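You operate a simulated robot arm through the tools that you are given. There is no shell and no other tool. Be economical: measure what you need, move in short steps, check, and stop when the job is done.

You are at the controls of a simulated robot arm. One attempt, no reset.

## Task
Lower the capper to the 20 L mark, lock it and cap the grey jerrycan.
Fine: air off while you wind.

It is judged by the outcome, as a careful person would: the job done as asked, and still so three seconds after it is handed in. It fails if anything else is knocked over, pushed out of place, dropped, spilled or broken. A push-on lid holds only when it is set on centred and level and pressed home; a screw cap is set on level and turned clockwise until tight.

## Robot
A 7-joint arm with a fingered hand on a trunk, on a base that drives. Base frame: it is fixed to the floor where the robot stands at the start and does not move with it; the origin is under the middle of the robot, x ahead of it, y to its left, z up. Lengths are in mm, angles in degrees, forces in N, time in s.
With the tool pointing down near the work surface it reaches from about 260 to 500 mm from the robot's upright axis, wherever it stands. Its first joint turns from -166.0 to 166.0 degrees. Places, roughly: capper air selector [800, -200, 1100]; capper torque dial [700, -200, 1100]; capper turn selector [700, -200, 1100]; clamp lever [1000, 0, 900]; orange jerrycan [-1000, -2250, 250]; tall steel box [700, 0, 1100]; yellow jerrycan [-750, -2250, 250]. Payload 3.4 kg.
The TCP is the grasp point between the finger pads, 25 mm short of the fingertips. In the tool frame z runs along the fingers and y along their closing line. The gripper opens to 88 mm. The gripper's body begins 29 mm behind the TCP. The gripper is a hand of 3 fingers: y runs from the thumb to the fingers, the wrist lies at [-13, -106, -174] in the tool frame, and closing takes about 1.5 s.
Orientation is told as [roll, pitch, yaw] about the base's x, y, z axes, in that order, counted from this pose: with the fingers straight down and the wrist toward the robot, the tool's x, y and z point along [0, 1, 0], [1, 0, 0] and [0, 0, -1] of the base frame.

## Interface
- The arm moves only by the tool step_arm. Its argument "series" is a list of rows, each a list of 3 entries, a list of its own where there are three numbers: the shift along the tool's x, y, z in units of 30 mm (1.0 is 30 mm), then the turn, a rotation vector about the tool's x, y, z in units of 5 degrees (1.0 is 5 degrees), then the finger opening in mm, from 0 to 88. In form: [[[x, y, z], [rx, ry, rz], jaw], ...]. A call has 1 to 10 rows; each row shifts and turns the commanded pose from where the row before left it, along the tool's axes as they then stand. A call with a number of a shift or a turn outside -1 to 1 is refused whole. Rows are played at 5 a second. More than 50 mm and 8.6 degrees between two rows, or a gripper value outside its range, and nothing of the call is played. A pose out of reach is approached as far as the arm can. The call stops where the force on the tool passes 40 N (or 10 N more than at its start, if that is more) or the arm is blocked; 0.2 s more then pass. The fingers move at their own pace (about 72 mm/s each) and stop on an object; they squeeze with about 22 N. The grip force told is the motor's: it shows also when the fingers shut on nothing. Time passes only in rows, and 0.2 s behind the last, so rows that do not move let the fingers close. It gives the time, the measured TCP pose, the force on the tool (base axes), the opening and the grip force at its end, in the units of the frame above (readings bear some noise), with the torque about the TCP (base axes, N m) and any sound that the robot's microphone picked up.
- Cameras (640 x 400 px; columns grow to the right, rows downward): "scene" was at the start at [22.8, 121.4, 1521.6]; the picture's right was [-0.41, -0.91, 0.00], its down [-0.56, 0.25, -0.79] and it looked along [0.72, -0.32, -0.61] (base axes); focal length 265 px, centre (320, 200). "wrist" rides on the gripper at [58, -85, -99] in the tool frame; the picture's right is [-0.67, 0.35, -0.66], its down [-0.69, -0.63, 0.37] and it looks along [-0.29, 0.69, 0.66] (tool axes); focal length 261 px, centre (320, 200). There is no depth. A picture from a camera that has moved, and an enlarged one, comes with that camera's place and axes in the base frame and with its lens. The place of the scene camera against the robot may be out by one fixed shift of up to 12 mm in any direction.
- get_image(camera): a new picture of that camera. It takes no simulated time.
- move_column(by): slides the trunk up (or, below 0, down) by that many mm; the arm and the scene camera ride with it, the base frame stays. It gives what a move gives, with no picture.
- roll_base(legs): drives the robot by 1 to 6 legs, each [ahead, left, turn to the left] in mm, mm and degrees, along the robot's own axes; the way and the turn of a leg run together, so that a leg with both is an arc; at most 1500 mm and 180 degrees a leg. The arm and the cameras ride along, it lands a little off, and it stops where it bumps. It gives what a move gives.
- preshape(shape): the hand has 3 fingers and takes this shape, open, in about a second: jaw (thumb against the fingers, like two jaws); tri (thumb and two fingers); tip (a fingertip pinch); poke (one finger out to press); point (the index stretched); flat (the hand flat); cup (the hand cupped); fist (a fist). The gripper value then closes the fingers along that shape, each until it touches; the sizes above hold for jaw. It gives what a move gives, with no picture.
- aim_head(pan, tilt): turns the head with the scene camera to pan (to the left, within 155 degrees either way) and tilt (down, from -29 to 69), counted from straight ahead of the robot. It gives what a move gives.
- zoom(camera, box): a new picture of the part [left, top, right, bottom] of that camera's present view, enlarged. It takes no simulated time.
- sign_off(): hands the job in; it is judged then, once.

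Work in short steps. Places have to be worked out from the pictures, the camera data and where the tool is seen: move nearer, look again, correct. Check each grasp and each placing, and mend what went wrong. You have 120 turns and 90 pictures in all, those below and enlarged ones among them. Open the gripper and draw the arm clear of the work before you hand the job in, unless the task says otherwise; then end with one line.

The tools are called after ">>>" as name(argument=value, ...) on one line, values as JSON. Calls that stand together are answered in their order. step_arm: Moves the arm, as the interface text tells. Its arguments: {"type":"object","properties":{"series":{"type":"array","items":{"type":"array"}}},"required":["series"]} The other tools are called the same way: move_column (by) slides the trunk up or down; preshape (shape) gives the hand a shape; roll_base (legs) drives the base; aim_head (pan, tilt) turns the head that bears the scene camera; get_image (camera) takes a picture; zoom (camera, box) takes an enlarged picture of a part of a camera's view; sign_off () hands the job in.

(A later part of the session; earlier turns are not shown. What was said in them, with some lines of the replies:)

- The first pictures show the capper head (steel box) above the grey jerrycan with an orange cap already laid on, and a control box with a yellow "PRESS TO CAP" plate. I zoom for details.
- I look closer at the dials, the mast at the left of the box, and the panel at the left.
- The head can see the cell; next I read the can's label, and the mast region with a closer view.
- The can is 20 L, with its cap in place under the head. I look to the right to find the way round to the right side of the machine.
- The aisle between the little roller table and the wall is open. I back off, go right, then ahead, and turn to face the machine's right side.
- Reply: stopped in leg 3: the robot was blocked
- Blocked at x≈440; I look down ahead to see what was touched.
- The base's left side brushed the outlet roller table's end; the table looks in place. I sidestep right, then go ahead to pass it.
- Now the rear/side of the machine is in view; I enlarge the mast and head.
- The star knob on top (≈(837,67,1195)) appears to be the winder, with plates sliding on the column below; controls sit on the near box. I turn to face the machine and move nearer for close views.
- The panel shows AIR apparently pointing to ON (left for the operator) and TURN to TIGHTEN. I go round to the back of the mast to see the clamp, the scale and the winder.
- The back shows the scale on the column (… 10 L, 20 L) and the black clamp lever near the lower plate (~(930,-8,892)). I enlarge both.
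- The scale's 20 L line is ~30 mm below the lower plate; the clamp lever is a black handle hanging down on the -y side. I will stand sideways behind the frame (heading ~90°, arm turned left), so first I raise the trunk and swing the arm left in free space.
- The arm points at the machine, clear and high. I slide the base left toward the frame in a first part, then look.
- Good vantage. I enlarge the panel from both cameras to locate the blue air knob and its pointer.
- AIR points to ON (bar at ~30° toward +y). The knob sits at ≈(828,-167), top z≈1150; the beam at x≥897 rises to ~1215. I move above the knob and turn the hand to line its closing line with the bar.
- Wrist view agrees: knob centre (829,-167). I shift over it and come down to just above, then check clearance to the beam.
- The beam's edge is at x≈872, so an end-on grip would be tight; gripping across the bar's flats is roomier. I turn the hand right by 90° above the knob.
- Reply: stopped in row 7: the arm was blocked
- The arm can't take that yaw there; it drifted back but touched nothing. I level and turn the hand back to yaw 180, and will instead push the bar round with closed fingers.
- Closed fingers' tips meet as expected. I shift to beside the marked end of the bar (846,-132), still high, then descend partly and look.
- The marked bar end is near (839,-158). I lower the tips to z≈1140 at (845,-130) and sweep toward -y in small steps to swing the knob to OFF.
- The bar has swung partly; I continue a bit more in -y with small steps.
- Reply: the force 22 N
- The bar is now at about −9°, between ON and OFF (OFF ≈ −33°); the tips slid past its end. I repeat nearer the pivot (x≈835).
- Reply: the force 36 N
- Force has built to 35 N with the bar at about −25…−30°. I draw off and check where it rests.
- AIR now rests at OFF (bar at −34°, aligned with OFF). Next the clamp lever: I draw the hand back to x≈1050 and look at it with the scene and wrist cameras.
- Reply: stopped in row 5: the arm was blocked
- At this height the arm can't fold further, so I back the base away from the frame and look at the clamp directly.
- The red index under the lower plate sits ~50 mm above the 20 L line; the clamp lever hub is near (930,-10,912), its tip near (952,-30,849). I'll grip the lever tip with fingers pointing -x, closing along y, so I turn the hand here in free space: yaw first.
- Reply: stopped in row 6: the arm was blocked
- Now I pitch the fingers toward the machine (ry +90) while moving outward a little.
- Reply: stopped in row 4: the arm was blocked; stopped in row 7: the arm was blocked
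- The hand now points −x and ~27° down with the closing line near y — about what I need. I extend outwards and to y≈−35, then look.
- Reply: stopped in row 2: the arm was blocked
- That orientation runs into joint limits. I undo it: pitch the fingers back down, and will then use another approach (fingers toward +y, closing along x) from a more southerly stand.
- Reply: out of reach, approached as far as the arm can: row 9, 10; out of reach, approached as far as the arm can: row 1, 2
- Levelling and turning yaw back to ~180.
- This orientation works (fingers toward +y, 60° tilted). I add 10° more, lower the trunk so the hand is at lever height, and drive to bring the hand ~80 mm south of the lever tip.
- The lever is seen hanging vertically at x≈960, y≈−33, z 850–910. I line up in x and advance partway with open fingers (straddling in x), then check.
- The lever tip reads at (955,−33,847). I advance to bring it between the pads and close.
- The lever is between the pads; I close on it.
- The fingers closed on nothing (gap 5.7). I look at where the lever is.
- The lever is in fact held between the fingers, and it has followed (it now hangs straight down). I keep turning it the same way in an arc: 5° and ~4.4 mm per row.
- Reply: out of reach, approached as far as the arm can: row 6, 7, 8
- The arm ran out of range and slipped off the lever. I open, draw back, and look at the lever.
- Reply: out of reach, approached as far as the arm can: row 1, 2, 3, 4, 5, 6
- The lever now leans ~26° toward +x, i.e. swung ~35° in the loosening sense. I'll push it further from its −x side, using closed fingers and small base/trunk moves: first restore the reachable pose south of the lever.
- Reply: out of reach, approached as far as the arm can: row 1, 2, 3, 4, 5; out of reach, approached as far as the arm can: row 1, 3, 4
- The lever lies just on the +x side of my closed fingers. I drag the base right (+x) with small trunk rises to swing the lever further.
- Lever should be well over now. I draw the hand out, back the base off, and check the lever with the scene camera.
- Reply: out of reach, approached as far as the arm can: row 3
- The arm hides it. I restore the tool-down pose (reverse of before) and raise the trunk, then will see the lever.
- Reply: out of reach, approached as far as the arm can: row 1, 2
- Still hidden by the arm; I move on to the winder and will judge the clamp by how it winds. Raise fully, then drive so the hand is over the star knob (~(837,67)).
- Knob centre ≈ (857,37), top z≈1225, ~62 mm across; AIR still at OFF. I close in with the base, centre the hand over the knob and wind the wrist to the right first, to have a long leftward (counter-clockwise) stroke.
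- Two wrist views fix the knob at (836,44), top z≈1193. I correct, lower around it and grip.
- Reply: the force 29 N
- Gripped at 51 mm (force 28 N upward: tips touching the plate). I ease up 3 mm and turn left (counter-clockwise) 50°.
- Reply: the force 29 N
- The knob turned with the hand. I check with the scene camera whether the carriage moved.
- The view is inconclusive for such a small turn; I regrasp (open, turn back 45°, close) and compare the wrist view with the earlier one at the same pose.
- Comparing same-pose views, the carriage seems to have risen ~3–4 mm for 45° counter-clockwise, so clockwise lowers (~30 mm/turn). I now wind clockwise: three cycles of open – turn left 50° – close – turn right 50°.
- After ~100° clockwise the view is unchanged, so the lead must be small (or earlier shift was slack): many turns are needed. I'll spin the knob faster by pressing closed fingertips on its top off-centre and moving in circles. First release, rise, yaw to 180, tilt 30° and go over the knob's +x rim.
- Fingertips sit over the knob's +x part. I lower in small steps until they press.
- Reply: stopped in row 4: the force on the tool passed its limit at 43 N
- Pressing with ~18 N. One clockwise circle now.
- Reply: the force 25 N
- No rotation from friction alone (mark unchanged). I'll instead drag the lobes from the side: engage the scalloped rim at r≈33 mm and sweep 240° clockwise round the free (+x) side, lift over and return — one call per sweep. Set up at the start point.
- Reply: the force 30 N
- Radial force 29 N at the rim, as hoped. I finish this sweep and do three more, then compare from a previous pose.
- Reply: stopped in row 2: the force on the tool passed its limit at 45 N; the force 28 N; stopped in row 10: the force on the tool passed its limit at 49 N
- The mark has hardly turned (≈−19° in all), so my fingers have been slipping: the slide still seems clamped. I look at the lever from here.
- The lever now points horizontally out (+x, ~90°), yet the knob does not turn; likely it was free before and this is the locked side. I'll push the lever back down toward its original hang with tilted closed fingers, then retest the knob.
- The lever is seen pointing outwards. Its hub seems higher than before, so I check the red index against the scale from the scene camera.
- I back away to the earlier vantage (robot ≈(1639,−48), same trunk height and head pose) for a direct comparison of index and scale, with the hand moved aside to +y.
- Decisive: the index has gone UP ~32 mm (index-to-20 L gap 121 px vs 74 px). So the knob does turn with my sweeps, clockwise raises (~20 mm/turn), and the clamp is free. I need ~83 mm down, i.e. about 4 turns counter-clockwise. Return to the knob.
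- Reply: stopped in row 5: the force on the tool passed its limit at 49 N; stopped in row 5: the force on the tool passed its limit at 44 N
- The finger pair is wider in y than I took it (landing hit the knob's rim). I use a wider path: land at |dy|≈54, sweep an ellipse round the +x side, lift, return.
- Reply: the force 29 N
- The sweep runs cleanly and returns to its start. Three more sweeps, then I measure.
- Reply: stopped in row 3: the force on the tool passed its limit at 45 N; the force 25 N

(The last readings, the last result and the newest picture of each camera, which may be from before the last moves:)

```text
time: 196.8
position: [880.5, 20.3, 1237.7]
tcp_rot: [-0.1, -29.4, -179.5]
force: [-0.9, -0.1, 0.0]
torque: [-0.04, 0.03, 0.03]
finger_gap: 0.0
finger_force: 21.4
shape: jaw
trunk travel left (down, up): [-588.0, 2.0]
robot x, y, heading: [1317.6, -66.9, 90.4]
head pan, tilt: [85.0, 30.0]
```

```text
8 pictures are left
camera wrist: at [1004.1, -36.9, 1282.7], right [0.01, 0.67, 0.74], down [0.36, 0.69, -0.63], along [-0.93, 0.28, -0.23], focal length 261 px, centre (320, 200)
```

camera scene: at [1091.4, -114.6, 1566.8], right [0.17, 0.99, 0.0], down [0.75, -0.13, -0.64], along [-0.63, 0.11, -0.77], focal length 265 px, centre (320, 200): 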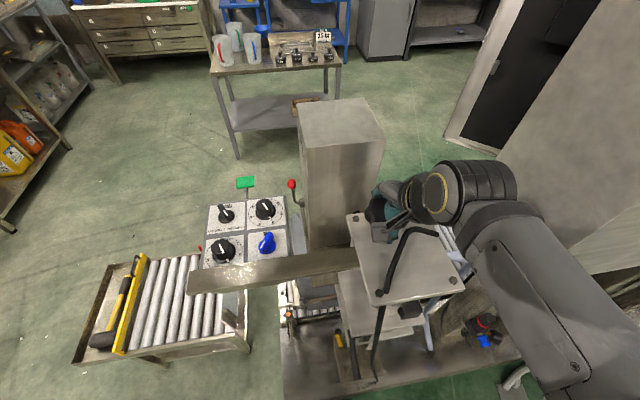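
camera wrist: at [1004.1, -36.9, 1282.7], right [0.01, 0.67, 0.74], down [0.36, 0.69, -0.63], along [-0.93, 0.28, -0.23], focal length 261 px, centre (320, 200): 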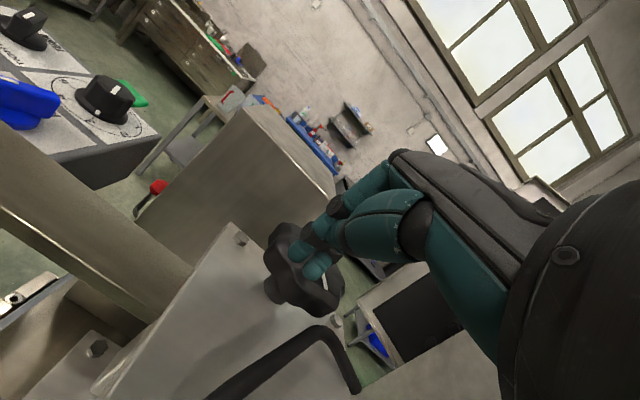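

The head's top has dropped a lot (est. ~73 mm of 83). I go back to the reference vantage to measure the index exactly.

>>> step_arm(series=[[[0, 0.5, -0.86], [0, 0, 0], 0], [[0, 0.5, -0.86], [0, 0, 0], 0], [[0, 0, 0], [0, 0, 0], 0]])

>>> roll_base(legs=[[16, -320, 0]])

>>> step_arm(series=[[[-0.95, 0, 0], [0, 0, 0], 0], [[-0.95, 0, 0], [0, 0, 0], 0], [[-0.95, 0, 0], [0, 0, 0], 0], [[-0.95, 0, 0], [0, 0, 0], 0], [[0, 0, 0], [0, 0, 0], 0]])

>>> move_column(by=-348)

>>> zoom(camera="scene", box=[325, 190, 435, 300])

```text
time: 197.6
position: [879.9, 20.5, 1299.1]
tcp_rot: [-0.1, -29.3, -179.5]
force: [0.9, 0.4, 0.3]
torque: [-0.02, 0.03, 0.01]
finger_gap: 0.1
finger_force: 22.2
shape: jaw
trunk travel left (down, up): [-588.0, 2.0]
robot x, y, heading: [1323.6, -67.9, 90.2]
head pan, tilt: [85.0, 30.0]
```

```text
time: 199.7
position: [1199.4, 38.0, 1297.4]
tcp_rot: [-0.3, -29.4, -179.5]
force: [0.2, -0.1, -0.2]
torque: [0.0, 0.02, 0.0]
finger_gap: 0.2
finger_force: 22.1
shape: jaw
trunk travel left (down, up): [-588.0, 2.0]
robot x, y, heading: [1635.4, -50.5, 90.4]
head pan, tilt: [85.0, 30.0]
```

```text
time: 200.9
position: [1200.0, 153.2, 1296.9]
tcp_rot: [-0.1, -29.4, -179.5]
force: [0.6, 0.4, -0.9]
torque: [0.0, 0.0, -0.01]
finger_gap: 0.3
finger_force: 21.9
shape: jaw
trunk travel left (down, up): [-588.0, 2.0]
robot x, y, heading: [1640.1, -50.9, 90.3]
head pan, tilt: [85.0, 30.0]
```

```text
time: 204.3
position: [1199.6, 152.1, 950.4]
tcp_rot: [-0.2, -29.3, -179.5]
force: [0.1, 0.5, -0.6]
torque: [0.01, 0.0, 0.01]
finger_gap: 0.1
finger_force: 22.3
shape: jaw
trunk travel left (down, up): [-240.0, 350.0]
robot x, y, heading: [1638.3, -49.4, 90.3]
head pan, tilt: [85.0, 30.0]
```

```text
3.64 times, centred on (380, 245) of scene
camera zoom: at [1393.4, -104.4, 1248.4], right [0.08, 1.0, 0.0], down [0.5, -0.04, -0.87], along [-0.86, 0.07, -0.5], focal length 963 px, centre (102, 36)
```

zoom: 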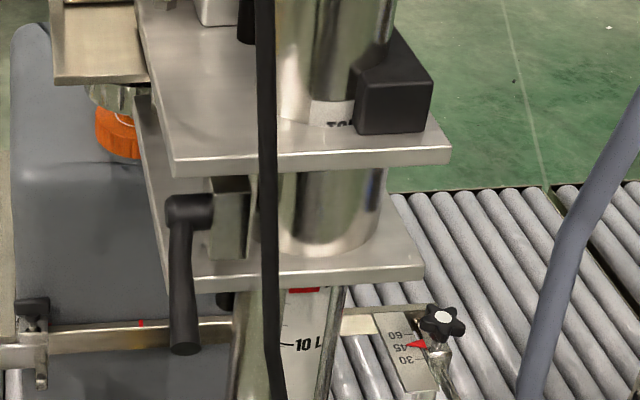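

The index is now very near the 20 L line (the line hidden behind it from above). I lower the trunk so the wrist camera views the index nearly level, avoiding parallax.

>>> move_column(by=-170)

>>> zoom(camera="wrist", box=[170, 0, 350, 130])

```text
time: 206.2
position: [1199.8, 153.0, 780.5]
tcp_rot: [-0.3, -29.4, -179.5]
force: [-0.5, 0.9, 1.1]
torque: [-0.01, 0.0, 0.0]
finger_gap: 0.0
finger_force: 21.9
shape: jaw
trunk travel left (down, up): [-70.0, 520.0]
robot x, y, heading: [1638.9, -51.1, 90.2]
head pan, tilt: [85.0, 30.0]
```

```text
3.08 times, centred on (260, 65) of wrist
camera zoom: at [1321.8, 95.6, 825.0], right [0.01, 0.67, 0.74], down [0.36, 0.69, -0.63], along [-0.93, 0.28, -0.23], focal length 802 px, centre (505, 615)
```

zoom: 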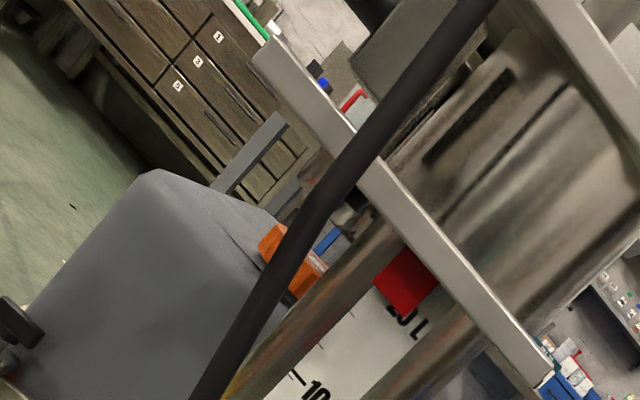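

The red flag's lower edge is right at the 20 L label. I zoom tightly to see the tick and what part of the flag is the pointer.

>>> zoom(camera="wrist", box=[250, 70, 320, 125])

```text
7.27 times, centred on (285, 98) of wrist
camera zoom: at [1321.8, 95.6, 825.0], right [0.01, 0.67, 0.74], down [0.36, 0.69, -0.63], along [-0.93, 0.28, -0.23], focal length 1896 px, centre (574, 946)
```

zoom: 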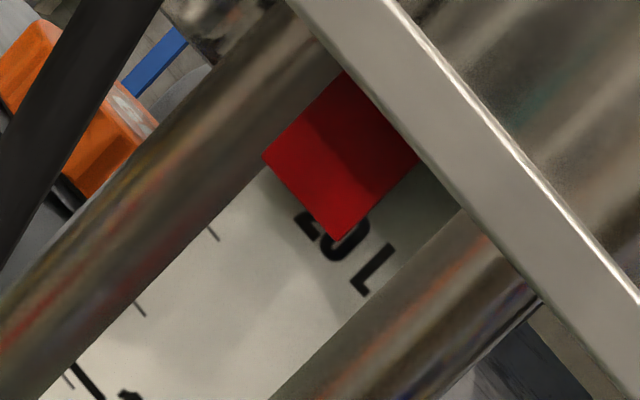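

The flag's lower edge lies within ~2–3 mm of the 20 L tick; I accept this height. Now to lock: return the lever from ~60° to its original hang. I tilt to 45°, and use base and trunk to place the closed fingertips on the lever's +x side.

>>> step_arm(series=[[[0, 0, 0], [-1, 0, 0], 0], [[0, 0, 0], [-1, 0, 0], 0], [[0, 0, 0], [-1, 0, 0], 0]])

>>> move_column(by=118)

>>> roll_base(legs=[[-196, 0, 0], [0, 110, 0]])

>>> zoom(camera="wrist", box=[60, 80, 420, 380])

```text
time: 207.0
position: [1198.6, 153.6, 780.6]
tcp_rot: [-0.2, -44.3, -179.5]
force: [0.5, 0.2, 1.0]
torque: [-0.01, -0.04, 0.0]
finger_gap: 0.2
finger_force: 22.6
shape: jaw
trunk travel left (down, up): [-70.0, 520.0]
robot x, y, heading: [1634.8, -49.0, 90.4]
head pan, tilt: [85.0, 30.0]
```

```text
time: 208.5
position: [1198.8, 153.2, 897.6]
tcp_rot: [-0.2, -44.4, -179.3]
force: [-0.3, 0.0, 0.0]
torque: [0.01, 0.01, -0.02]
finger_gap: 0.0
finger_force: 22.2
shape: jaw
trunk travel left (down, up): [-188.0, 402.0]
robot x, y, heading: [1641.3, -48.9, 90.3]
head pan, tilt: [85.0, 30.0]
```

```text
time: 210.9
position: [1090.0, -44.3, 897.6]
tcp_rot: [-0.2, -44.4, -179.4]
force: [0.8, -0.7, -0.8]
torque: [0.02, -0.03, 0.03]
finger_gap: 0.2
finger_force: 22.0
shape: jaw
trunk travel left (down, up): [-188.0, 402.0]
robot x, y, heading: [1527.9, -246.4, 90.2]
head pan, tilt: [85.0, 30.0]
```

```text
1.33 times, centred on (240, 230) of wrist
camera zoom: at [1219.2, -100.7, 909.5], right [0.2, 0.67, 0.71], down [0.19, 0.69, -0.7], along [-0.96, 0.28, 0.01], focal length 348 px, centre (427, 160)
```

zoom: 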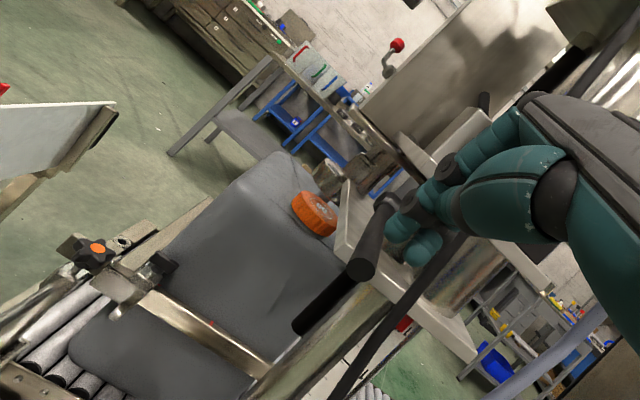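

Lever hub ≈(964,−25,866), tip ≈(1037,−29,842) (≈72°). I follow its arc from the +x/top side, pushing it down and back (−x) to the original hang and on to a stop.

>>> step_arm(series=[[[0, 0.57, 0.43], [0, 0, 0], 0], [[0, 0.57, 0.43], [0, 0, 0], 0], [[0, -0.42, 0.57], [0, 0, 0], 0], [[0, -0.463, 0.853], [0, 0, 0], 0], [[0, -0.04, 0.9], [0, 0, 0], 0], [[0, 0, 0], [0, 0, 0], 0]])

>>> step_arm(series=[[[0, 0.22, 0.68], [0, 0, 0], 0], [[0, 0.25, 0.385], [0, 0, 0], 0], [[0, 0.143, 0.14], [0, 0, 0], 0], [[0, 0, 0], [0, 0, 0], 0]])

>>> get_image(camera="wrist")

```text
time: 212.3
position: [1017.5, -43.7, 833.0]
tcp_rot: [-0.2, -44.3, -179.5]
force: [0.5, -0.2, 1.0]
torque: [-0.02, -0.03, 0.01]
finger_gap: 0.0
finger_force: 22.1
shape: jaw
trunk travel left (down, up): [-188.0, 402.0]
robot x, y, heading: [1530.4, -249.5, 90.3]
head pan, tilt: [85.0, 30.0]
```

```text
time: 213.3
position: [978.0, -45.2, 821.2]
tcp_rot: [-0.2, -44.4, -179.3]
force: [1.7, -5.4, -0.4]
torque: [-0.02, -0.01, 0.0]
finger_gap: 0.0
finger_force: 22.3
shape: jaw
trunk travel left (down, up): [-188.0, 402.0]
robot x, y, heading: [1528.1, -247.3, 90.0]
head pan, tilt: [85.0, 30.0]
```

```text
3 pictures are left
camera wrist: at [1109.1, -102.3, 833.2], right [0.2, 0.67, 0.71], down [0.19, 0.69, -0.7], along [-0.96, 0.28, 0.01], focal length 261 px, centre (320, 200)
```

wrist: 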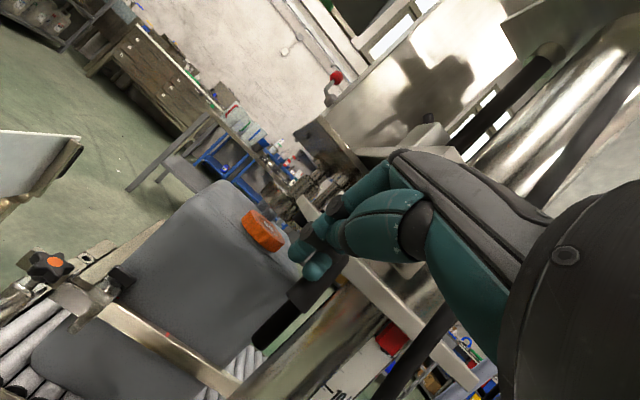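

The lever is back to about vertical/just past. I push a little further −x to feel for the stop.

>>> step_arm(series=[[[0, 0.143, 0.14], [0, 0, 0], 0], [[0, 0.143, 0.14], [0, 0, 0], 0], [[0, 0.143, 0.14], [0, 0, 0], 0], [[0, 0, 0], [0, 0, 0], 0]])

```text
time: 214.3
position: [960.6, -45.8, 822.0]
tcp_rot: [-0.3, -44.4, -179.3]
force: [4.9, -8.3, 1.4]
torque: [0.0, 0.01, -0.04]
finger_gap: 0.0
finger_force: 21.6
shape: jaw
trunk travel left (down, up): [-188.0, 402.0]
robot x, y, heading: [1531.4, -246.1, 90.4]
head pan, tilt: [85.0, 30.0]
```

No firm stop felt: the fingers were sliding past the lever's −y side. I back off, centre on the lever (y≈−31, nearer its tip) and push firmly again.

>>> step_arm(series=[[[0, -0.72, -0.5], [0, 0, 0], 0], [[0, -0.72, -0.5], [0, 0, 0], 0], [[-0.47, 0, 0], [0, 0, 0], 0], [[0, 0.143, 0.14], [0, 0, 0], 0], [[0, 0.143, 0.14], [0, 0, 0], 0], [[0, 0.143, 0.14], [0, 0, 0], 0], [[0, 0, 0], [0, 0, 0], 0]])

>>> step_arm(series=[[[0, 0.143, 0.14], [0, 0, 0], 0], [[0, 0.143, 0.14], [0, 0, 0], 0], [[0, 0.143, 0.14], [0, 0, 0], 0], [[0, 0.1, 0.1], [0, 0, 0], 0], [[0, 0, 0], [0, 0, 0], 0]])

```text
time: 215.9
position: [994.6, -30.1, 812.1]
tcp_rot: [-0.2, -44.4, -179.3]
force: [0.2, 0.0, 0.1]
torque: [0.02, 0.01, -0.05]
finger_gap: 0.1
finger_force: 22.5
shape: jaw
trunk travel left (down, up): [-188.0, 402.0]
robot x, y, heading: [1528.5, -246.0, 90.2]
head pan, tilt: [85.0, 30.0]
```

```text
time: 216.4
position: [989.9, -29.0, 814.2]
tcp_rot: [-0.4, -44.4, -179.5]
force: [33.7, -5.5, 2.7]
torque: [0.03, 0.1, 0.07]
finger_gap: 0.0
finger_force: 22.2
shape: jaw
trunk travel left (down, up): [-188.0, 402.0]
robot x, y, heading: [1531.2, -244.0, 90.0]
head pan, tilt: [85.0, 30.0]
stopped in row 2: the force on the tool passed its limit at 46 N (the readings are from after the stop); the commanded pose is now the measured one
```

Firm stop at 46 N exactly at the lever's original place: clamped. Next, AIR to ON. I retreat, raise, bring the tool upright, and position at the −y side of the blue knob (now ~68 mm lower, top z≈1082).

>>> step_arm(series=[[[0, -0.72, -0.5], [0, 0, 0], 0], [[0, -0.72, -0.5], [0, 0, 0], 0]])

>>> roll_base(legs=[[0, -150, 0]])

>>> move_column(by=400)

>>> step_arm(series=[[[0.8, 0, 0], [1, 0, 0], 0], [[0.8, 0, 0], [1, 0, 0], 0], [[0.8, 0, 0], [1, 0, 0], 0], [[0.8, 0, 0], [1, 0, 0], 0], [[0, 0, 0], [1, 0, 0], 0], [[0, 0, 0], [1, 0, 0], 0], [[0, 0, 0], [1, 0, 0], 0], [[0, 0, 0], [1, 0, 0], 0], [[0, 0, 0], [0.88, 0, 0], 0]])

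```text
time: 217.0
position: [1038.8, -27.9, 804.0]
tcp_rot: [-0.2, -44.2, -179.6]
force: [-0.6, 0.2, 0.3]
torque: [0.0, 0.01, -0.02]
finger_gap: 0.0
finger_force: 22.3
shape: jaw
trunk travel left (down, up): [-188.0, 402.0]
robot x, y, heading: [1530.1, -247.1, 90.1]
head pan, tilt: [85.0, 30.0]
```

```text
time: 218.4
position: [1189.6, -29.4, 802.1]
tcp_rot: [-0.4, -44.2, -179.5]
force: [-0.1, -0.4, 0.5]
torque: [0.02, -0.03, 0.0]
finger_gap: 0.0
finger_force: 21.8
shape: jaw
trunk travel left (down, up): [-188.0, 402.0]
robot x, y, heading: [1675.5, -246.6, 90.5]
head pan, tilt: [85.0, 30.0]
```

```text
time: 222.2
position: [1188.8, -28.2, 1202.5]
tcp_rot: [-0.4, -44.2, -179.4]
force: [-0.7, 0.0, 0.5]
torque: [0.02, 0.04, -0.02]
finger_gap: 0.0
finger_force: 22.2
shape: jaw
trunk travel left (down, up): [-588.0, 2.0]
robot x, y, heading: [1679.9, -246.7, 90.2]
head pan, tilt: [85.0, 30.0]
```

```text
time: 224.2
position: [1189.6, -124.2, 1202.2]
tcp_rot: [-0.3, 0.2, -179.6]
force: [0.7, -0.3, 0.3]
torque: [-0.01, -0.05, 0.0]
finger_gap: 0.0
finger_force: 21.8
shape: jaw
trunk travel left (down, up): [-588.0, 2.0]
robot x, y, heading: [1678.4, -245.4, 90.3]
head pan, tilt: [85.0, 30.0]
```

>>> roll_base(legs=[[-84, 0, 0], [0, 350, 0]])

>>> get_image(camera="wrist")

```text
time: 227.2
position: [839.5, -209.7, 1202.1]
tcp_rot: [-0.2, 0.2, -179.6]
force: [0.1, -0.4, 0.3]
torque: [0.0, -0.01, 0.05]
finger_gap: 0.0
finger_force: 22.0
shape: jaw
trunk travel left (down, up): [-588.0, 2.0]
robot x, y, heading: [1331.4, -330.6, 90.4]
head pan, tilt: [85.0, 30.0]
```

```text
2 pictures are left
camera wrist: at [925.0, -267.1, 1302.1], right [-0.36, 0.67, 0.66], down [0.63, 0.69, -0.36], along [-0.69, 0.28, -0.66], focal length 261 px, centre (320, 200)
```

wrist: 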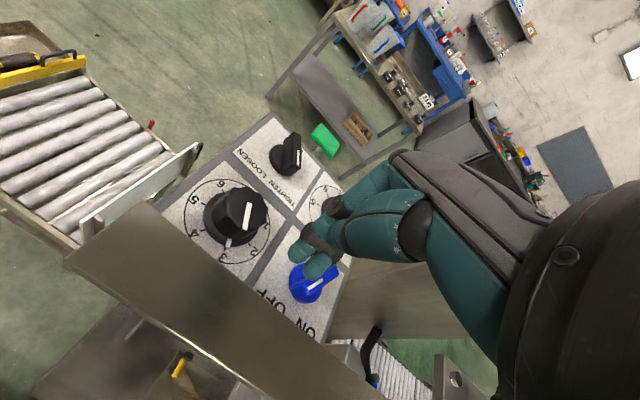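

The blue knob is still at its original height (~1148): the panel hangs on the fixed beam. I lower to z 1165 on its −y side and sweep +y to swing it to ON.

>>> step_arm(series=[[[0, 0.12, 0.6], [0, 0, 0], 0], [[0, 0, 0.63], [0, 0, 0], 0], [[-0.3, 0, 0], [0, 0, 0], 0], [[-0.3, 0, 0], [0, 0, 0], 0], [[-0.2, 0, 0], [0, 0, 0], 0], [[-0.2, 0, 0], [0, 0, 0], 0], [[0, 0, 0], [0, 0, 0], 0]])

```text
time: 228.8
position: [838.7, -180.6, 1168.2]
tcp_rot: [-0.2, 0.1, -179.5]
force: [1.6, -3.8, 4.8]
torque: [0.01, -0.05, 0.01]
finger_gap: 0.2
finger_force: 22.0
shape: jaw
trunk travel left (down, up): [-588.0, 2.0]
robot x, y, heading: [1332.4, -330.9, 89.8]
head pan, tilt: [85.0, 30.0]
```

>>> step_arm(series=[[[-0.15, 0, 0.05], [0, 0, 0], 0], [[-0.15, 0, 0], [0, 0, 0], 0], [[-0.1, 0, 0], [0, 0, 0], 0], [[-0.1, 0, 0], [0, 0, 0], 0], [[0, 0, 0], [0, 0, 0], 0]])

```text
time: 230.0
position: [840.6, -164.2, 1167.1]
tcp_rot: [-0.3, -0.2, -179.6]
force: [4.4, -6.0, 25.1]
torque: [-0.06, 0.25, 0.11]
finger_gap: 0.3
finger_force: 22.1
shape: jaw
trunk travel left (down, up): [-588.0, 2.0]
robot x, y, heading: [1331.4, -329.9, 90.4]
head pan, tilt: [85.0, 30.0]
```

An upward force suggests the tips rode onto the knob. I lift off and check its state with one zoom.

>>> step_arm(series=[[[0, 0, -0.8], [0, 0, 0], 0], [[0.9, 0, -0.6], [0, 0, 0], 0], [[0.8, 0, 0], [0, 0, 0], 0], [[0, 0, 0], [0, 0, 0], 0]])

>>> zoom(camera="wrist", box=[200, 80, 400, 380])

```text
time: 231.0
position: [837.8, -215.9, 1205.0]
tcp_rot: [-0.3, 0.2, -179.6]
force: [0.4, -0.7, 0.6]
torque: [0.01, 0.01, 0.0]
finger_gap: 0.1
finger_force: 21.7
shape: jaw
trunk travel left (down, up): [-588.0, 2.0]
robot x, y, heading: [1330.8, -333.4, 90.3]
head pan, tilt: [85.0, 30.0]
```

```text
1.33 times, centred on (300, 230) of wrist
camera zoom: at [921.3, -273.6, 1305.7], right [-0.36, 0.67, 0.66], down [0.63, 0.69, -0.36], along [-0.69, 0.28, -0.66], focal length 348 px, centre (347, 160)
```

zoom: 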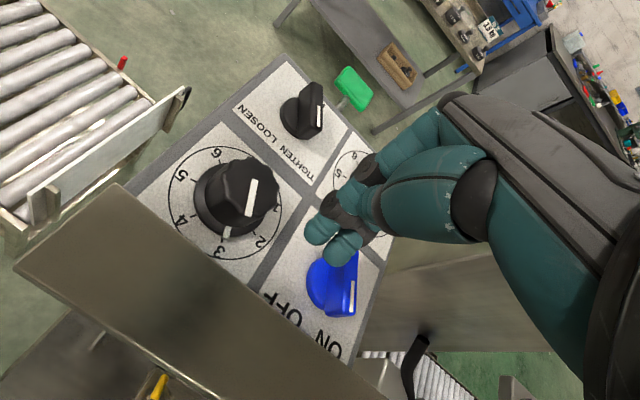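

AIR is back at ON (bar at +37°). Next the green "PRESS TO CAP" paddle at ≈(621,−219,1098): I lift, back off, swing the arm to point ahead, and come round to a stand south of the panel.

>>> step_arm(series=[[[0, 0, -0.9], [0, 0, 0], 0], [[0, 0, -0.2], [0, 0, 0], 0]])

>>> roll_base(legs=[[0, -330, 0]])

>>> step_arm(series=[[[-0.747, -0.577, 0], [0, 0, 0.75], 0], [[-0.747, -0.577, 0], [0, 0, 0.75], 0], [[-0.747, -0.577, 0], [0, 0, 0.75], 0], [[-0.747, -0.577, 0], [0, 0, 0.75], 0], [[-0.871, -0.364, 0], [0, 0, 0.75], 0], [[-0.871, -0.364, 0], [0, 0, 0.75], 0], [[-0.871, -0.364, 0], [0, 0, 0.75], 0], [[-0.871, -0.364, 0], [0, 0, 0.75], 0]])

>>> step_arm(series=[[[-0.935, -0.126, 0], [0, 0, 0.75], 0], [[-0.935, -0.126, 0], [0, 0, 0.75], 0], [[-0.935, -0.126, 0], [0, 0, 0.75], 0], [[-0.935, -0.126, 0], [0, 0, 0.75], 0], [[-0.936, 0.12, 0], [0, 0, 0.75], 0], [[-0.936, 0.12, 0], [0, 0, 0.75], 0], [[-0.936, 0.12, 0], [0, 0, 0.75], 0], [[-0.936, 0.12, 0], [0, 0, 0.75], 0]])

```text
time: 231.6
position: [836.6, -217.3, 1238.8]
tcp_rot: [-0.2, 0.2, -179.6]
force: [-0.6, 0.5, -1.0]
torque: [0.02, -0.01, -0.02]
finger_gap: 0.0
finger_force: 21.5
shape: jaw
trunk travel left (down, up): [-588.0, 2.0]
robot x, y, heading: [1330.9, -333.1, 90.2]
head pan, tilt: [85.0, 30.0]
```

```text
time: 233.8
position: [1169.7, -214.7, 1238.7]
tcp_rot: [-0.2, 0.0, -179.5]
force: [-0.3, 1.1, -0.2]
torque: [0.01, 0.02, 0.0]
finger_gap: 0.1
finger_force: 21.9
shape: jaw
trunk travel left (down, up): [-588.0, 2.0]
robot x, y, heading: [1658.7, -331.6, 90.1]
head pan, tilt: [85.0, 30.0]
```

```text
time: 235.6
position: [1321.1, -49.6, 1241.8]
tcp_rot: [-0.3, 0.0, 150.4]
force: [0.2, 0.2, -0.3]
torque: [-0.03, -0.03, 0.0]
finger_gap: 0.1
finger_force: 22.0
shape: jaw
trunk travel left (down, up): [-588.0, 2.0]
robot x, y, heading: [1660.1, -333.7, 90.1]
head pan, tilt: [85.0, 30.0]
```

```text
time: 237.3
position: [1476.1, 117.2, 1241.9]
tcp_rot: [-0.2, -0.1, 120.5]
force: [-0.8, -0.2, -0.4]
torque: [0.0, 0.02, 0.0]
finger_gap: 0.3
finger_force: 22.0
shape: jaw
trunk travel left (down, up): [-588.0, 2.0]
robot x, y, heading: [1662.1, -327.9, 90.3]
head pan, tilt: [85.0, 30.0]
```

>>> roll_base(legs=[[-440, 0, 0], [0, 855, 0], [60, 0, 0]])

```text
time: 243.5
position: [789.0, -327.6, 1242.4]
tcp_rot: [-0.3, -0.1, 121.1]
force: [-0.8, 0.7, -0.7]
torque: [0.02, -0.01, 0.0]
finger_gap: 0.0
finger_force: 21.7
shape: jaw
trunk travel left (down, up): [-588.0, 2.0]
robot x, y, heading: [976.5, -777.2, 90.8]
head pan, tilt: [85.0, 30.0]
stopped in leg 2: the robot was blocked; the commanded pose is now the measured one
```

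Blocked at x≈976 by the outlet table's end; I ease off right, and go ahead a little: with the fingers tilted forward the arm should reach the paddle from there.

>>> roll_base(legs=[[0, -15, -0.8], [105, 0, 0]])

>>> step_arm(series=[[[0.9, 0, 0], [-1, 0, -0.2], 0], [[0.9, 0, 0], [-1, 0, -0.2], 0], [[0.9, 0, 0], [-1, 0, -0.2], 0], [[0.9, 0, 0], [-1, 0, -0.2], 0], [[0.9, 0, 0], [-1, 0, -0.2], 0], [[0.9, 0, 0], [-1, 0, -0.2], 0], [[0, 0, 0], [0, 0, 0], 0]])

```text
time: 245.1
position: [808.8, -219.0, 1241.4]
tcp_rot: [-0.2, 0.0, 120.2]
force: [-0.7, -0.4, -0.4]
torque: [0.02, 0.0, 0.0]
finger_gap: 0.0
finger_force: 22.4
shape: jaw
trunk travel left (down, up): [-588.0, 2.0]
robot x, y, heading: [990.0, -667.8, 90.0]
head pan, tilt: [85.0, 30.0]
```

```text
time: 246.7
position: [672.0, -308.4, 1241.2]
tcp_rot: [-2.0, -30.1, 127.1]
force: [0.6, 0.0, 0.2]
torque: [0.0, -0.01, -0.01]
finger_gap: 0.0
finger_force: 22.4
shape: jaw
trunk travel left (down, up): [-588.0, 2.0]
robot x, y, heading: [994.4, -665.8, 90.2]
head pan, tilt: [85.0, 30.0]
```

>>> step_arm(series=[[[-0.143, 0.86, 0.497], [0, 0, 0], 0], [[-0.143, 0.86, 0.497], [0, 0, 0], 0], [[-0.143, 0.86, 0.497], [0, 0, 0], 0], [[0, 0, 0], [0, 0, 0], 0]])

```text
time: 247.7
position: [632.0, -232.5, 1236.8]
tcp_rot: [-2.2, -29.6, 127.3]
force: [-0.2, 1.1, -0.4]
torque: [0.01, -0.03, -0.03]
finger_gap: 0.0
finger_force: 21.7
shape: jaw
out of reach, approached as far as the arm can: row 3
trunk travel left (down, up): [-588.0, 2.0]
robot x, y, heading: [993.8, -665.0, 90.1]
head pan, tilt: [85.0, 30.0]
```

The tips are over the paddle at ≈(624,−222). I lower with the trunk in stages, watching the force.

>>> move_column(by=-85)

>>> get_image(camera="wrist")

```text
time: 248.9
position: [631.9, -232.3, 1151.1]
tcp_rot: [-2.4, -29.6, 127.2]
force: [-1.0, 0.0, 0.5]
torque: [0.01, -0.02, -0.02]
finger_gap: 0.2
finger_force: 21.6
shape: jaw
trunk travel left (down, up): [-503.0, 87.0]
robot x, y, heading: [992.1, -669.1, 90.0]
head pan, tilt: [85.0, 30.0]
```

```text
0 pictures are left
camera wrist: at [656.1, -366.4, 1193.6], right [0.53, 0.36, 0.76], down [0.79, 0.12, -0.6], along [-0.31, 0.92, -0.22], focal length 261 px, centre (320, 200)
```

wrist: 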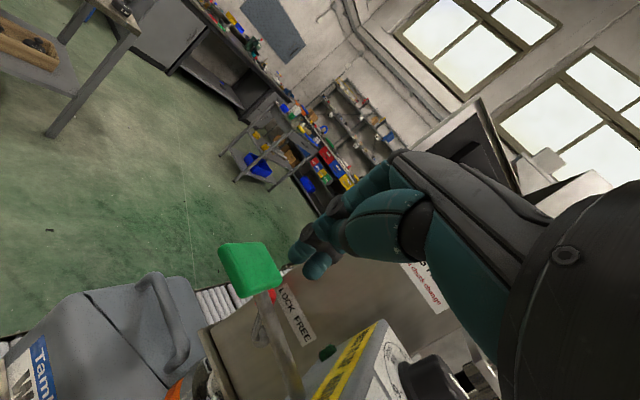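

Last picture confirms the paddle centre ≈(615,−225,1098), just under my tips. I shift 9 mm and press down in small trunk steps, reading the force.

>>> step_arm(series=[[[0.3, 0.087, 0.05], [0, 0, 0], 0], [[0, 0, 0], [0, 0, 0], 0]])

>>> move_column(by=-22)

>>> move_column(by=-10)

>>> move_column(by=-10)

```text
time: 249.5
position: [623.0, -234.5, 1150.3]
tcp_rot: [-2.3, -29.6, 127.3]
force: [0.8, 0.5, 0.4]
torque: [0.0, -0.02, -0.04]
finger_gap: 0.0
finger_force: 22.3
shape: jaw
trunk travel left (down, up): [-503.0, 87.0]
robot x, y, heading: [990.9, -664.1, 90.2]
head pan, tilt: [85.0, 30.0]
```

```text
time: 250.2
position: [622.6, -234.8, 1128.4]
tcp_rot: [-2.2, -29.5, 127.2]
force: [-0.4, 0.3, -0.5]
torque: [0.01, 0.0, -0.02]
finger_gap: 0.0
finger_force: 22.1
shape: jaw
trunk travel left (down, up): [-481.0, 109.0]
robot x, y, heading: [990.7, -665.1, 90.0]
head pan, tilt: [85.0, 30.0]
```

```text
time: 250.8
position: [622.6, -235.2, 1118.9]
tcp_rot: [-2.2, -29.7, 127.2]
force: [-1.4, 0.5, 3.5]
torque: [0.04, 0.0, 0.04]
finger_gap: 0.1
finger_force: 22.7
shape: jaw
trunk travel left (down, up): [-471.0, 119.0]
robot x, y, heading: [993.8, -670.5, 90.0]
head pan, tilt: [85.0, 30.0]
```

```text
time: 251.3
position: [623.4, -235.0, 1109.7]
tcp_rot: [-2.3, -29.6, 127.2]
force: [-1.6, 0.6, 6.1]
torque: [0.0, 0.01, 0.02]
finger_gap: 0.1
finger_force: 22.1
shape: jaw
trunk travel left (down, up): [-461.0, 129.0]
robot x, y, heading: [992.6, -669.5, 89.9]
head pan, tilt: [85.0, 30.0]
```

Contact with springy give (6 N after ~12 mm). I continue pressing and hold, listening for sounds.

>>> move_column(by=-12)

>>> move_column(by=-12)

>>> step_arm(series=[[[0, 0, 0], [0, 0, 0], 0], [[0, 0, 0], [0, 0, 0], 0], [[0, 0, 0], [0, 0, 0], 0], [[0, 0, 0], [0, 0, 0], 0], [[0, 0, 0], [0, 0, 0], 0], [[0, 0, 0], [0, 0, 0], 0], [[0, 0, 0], [0, 0, 0], 0], [[0, 0, 0], [0, 0, 0], 0], [[0, 0, 0], [0, 0, 0], 0], [[0, 0, 0], [0, 0, 0], 0]])

```text
time: 251.9
position: [622.9, -235.0, 1099.5]
tcp_rot: [-2.2, -30.0, 127.2]
force: [-3.6, 3.1, 22.2]
torque: [0.19, -0.07, 0.04]
finger_gap: 0.2
finger_force: 22.7
shape: jaw
trunk travel left (down, up): [-449.0, 141.0]
robot x, y, heading: [993.7, -665.9, 90.0]
head pan, tilt: [85.0, 30.0]
```

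```text
time: 252.3
position: [622.0, -233.8, 1099.9]
tcp_rot: [-2.0, -30.6, 127.2]
force: [0.2, 1.5, 19.5]
torque: [0.11, -0.13, 0.0]
finger_gap: 0.3
finger_force: 21.6
shape: jaw
trunk travel left (down, up): [-444.0, 146.0]
robot x, y, heading: [992.5, -666.0, 90.1]
head pan, tilt: [85.0, 30.0]
stopped: the force on the tool passed its limit at 46 N (the readings are from after the stop); the commanded pose is now the measured one
```

```text
time: 254.5
position: [623.1, -234.9, 1100.2]
tcp_rot: [-2.1, -30.4, 127.4]
force: [-1.6, 3.7, 29.4]
torque: [0.26, -0.15, 0.02]
finger_gap: 0.3
finger_force: 22.4
shape: jaw
trunk travel left (down, up): [-444.0, 146.0]
robot x, y, heading: [994.7, -664.7, 90.2]
head pan, tilt: [85.0, 30.0]
```

The paddle is at its bottom stop and held. I hold longer and watch for any sound of the capper.

>>> step_arm(series=[[[0, 0, 0], [0, 0, 0], 0], [[0, 0, 0], [0, 0, 0], 0], [[0, 0, 0], [0, 0, 0], 0], [[0, 0, 0], [0, 0, 0], 0], [[0, 0, 0], [0, 0, 0], 0], [[0, 0, 0], [0, 0, 0], 0], [[0, 0, 0], [0, 0, 0], 0], [[0, 0, 0], [0, 0, 0], 0], [[0, 0, 0], [0, 0, 0], 0], [[0, 0, 0], [0, 0, 0], 0]])

>>> step_arm(series=[[[0, 0, 0], [0, 0, 0], 0], [[0, 0, 0], [0, 0, 0], 0], [[0, 0, 0], [0, 0, 0], 0], [[0, 0, 0], [0, 0, 0], 0], [[0, 0, 0], [0, 0, 0], 0], [[0, 0, 0], [0, 0, 0], 0], [[0, 0, 0], [0, 0, 0], 0], [[0, 0, 0], [0, 0, 0], 0], [[0, 0, 0], [0, 0, 0], 0], [[0, 0, 0], [0, 0, 0], 0]])

```text
time: 256.7
position: [622.8, -236.4, 1098.4]
tcp_rot: [-2.0, -30.5, 127.4]
force: [-0.4, 3.9, 29.2]
torque: [0.2, -0.13, 0.01]
finger_gap: 0.0
finger_force: 21.8
shape: jaw
trunk travel left (down, up): [-444.0, 146.0]
robot x, y, heading: [991.7, -664.8, 90.2]
head pan, tilt: [85.0, 30.0]
```

```text
time: 258.9
position: [622.9, -235.0, 1098.5]
tcp_rot: [-2.1, -30.5, 127.3]
force: [-1.0, 2.9, 28.8]
torque: [0.21, -0.17, 0.04]
finger_gap: 0.0
finger_force: 22.1
shape: jaw
trunk travel left (down, up): [-444.0, 146.0]
robot x, y, heading: [994.6, -666.5, 90.0]
head pan, tilt: [85.0, 30.0]
```

The press was held ~7 s at the stop. I release by raising the trunk and draw the arm clear, then open the hand.

>>> move_column(by=120)

>>> roll_base(legs=[[-200, 0, 0], [0, -150, 0]])

>>> step_arm(series=[[[0, 0, 0], [0, 0, 0], 60], [[0, 0, 0], [0, 0, 0], 80], [[0, 0, 0], [0, 0, 0], 80]])

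```text
time: 260.4
position: [622.6, -233.1, 1216.4]
tcp_rot: [-2.3, -30.2, 127.3]
force: [0.3, -1.3, -0.4]
torque: [0.02, 0.01, 0.0]
finger_gap: 0.0
finger_force: 22.1
shape: jaw
trunk travel left (down, up): [-564.0, 26.0]
robot x, y, heading: [996.3, -663.6, 90.2]
head pan, tilt: [85.0, 30.0]
```

```text
time: 263.0
position: [773.1, -433.0, 1216.9]
tcp_rot: [-2.1, -30.3, 127.3]
force: [-0.5, -0.5, 0.2]
torque: [0.0, -0.01, 0.02]
finger_gap: 0.1
finger_force: 22.0
shape: jaw
trunk travel left (down, up): [-564.0, 26.0]
robot x, y, heading: [1142.5, -864.6, 90.5]
head pan, tilt: [85.0, 30.0]
```

```text
time: 263.8
position: [773.2, -433.0, 1216.3]
tcp_rot: [-2.2, -30.1, 127.4]
force: [-0.8, 0.3, 0.1]
torque: [-0.01, 0.03, -0.02]
finger_gap: 78.0
finger_force: 0.1
shape: jaw
trunk travel left (down, up): [-564.0, 26.0]
robot x, y, heading: [1141.6, -863.8, 90.2]
head pan, tilt: [85.0, 30.0]
```

The hand is open and clear of the machine; I hand the job in.

>>> sign_off()

```text
The job is handed in.
```

I can't confirm the grey jerrycan is capped: I held the green paddle at its stop for about 7 s with the air on, but heard no sound and had no pictures left to check the cap. I wound the capper down with the air off; the index flag's lower edge sits about 2–3 mm below the 20 L tick. The clamp lever is back against its stop, which I took as locked but did not test. The base also bumped the outlet roller table twice, and I saw no shift after the first bump but did not look after the second.
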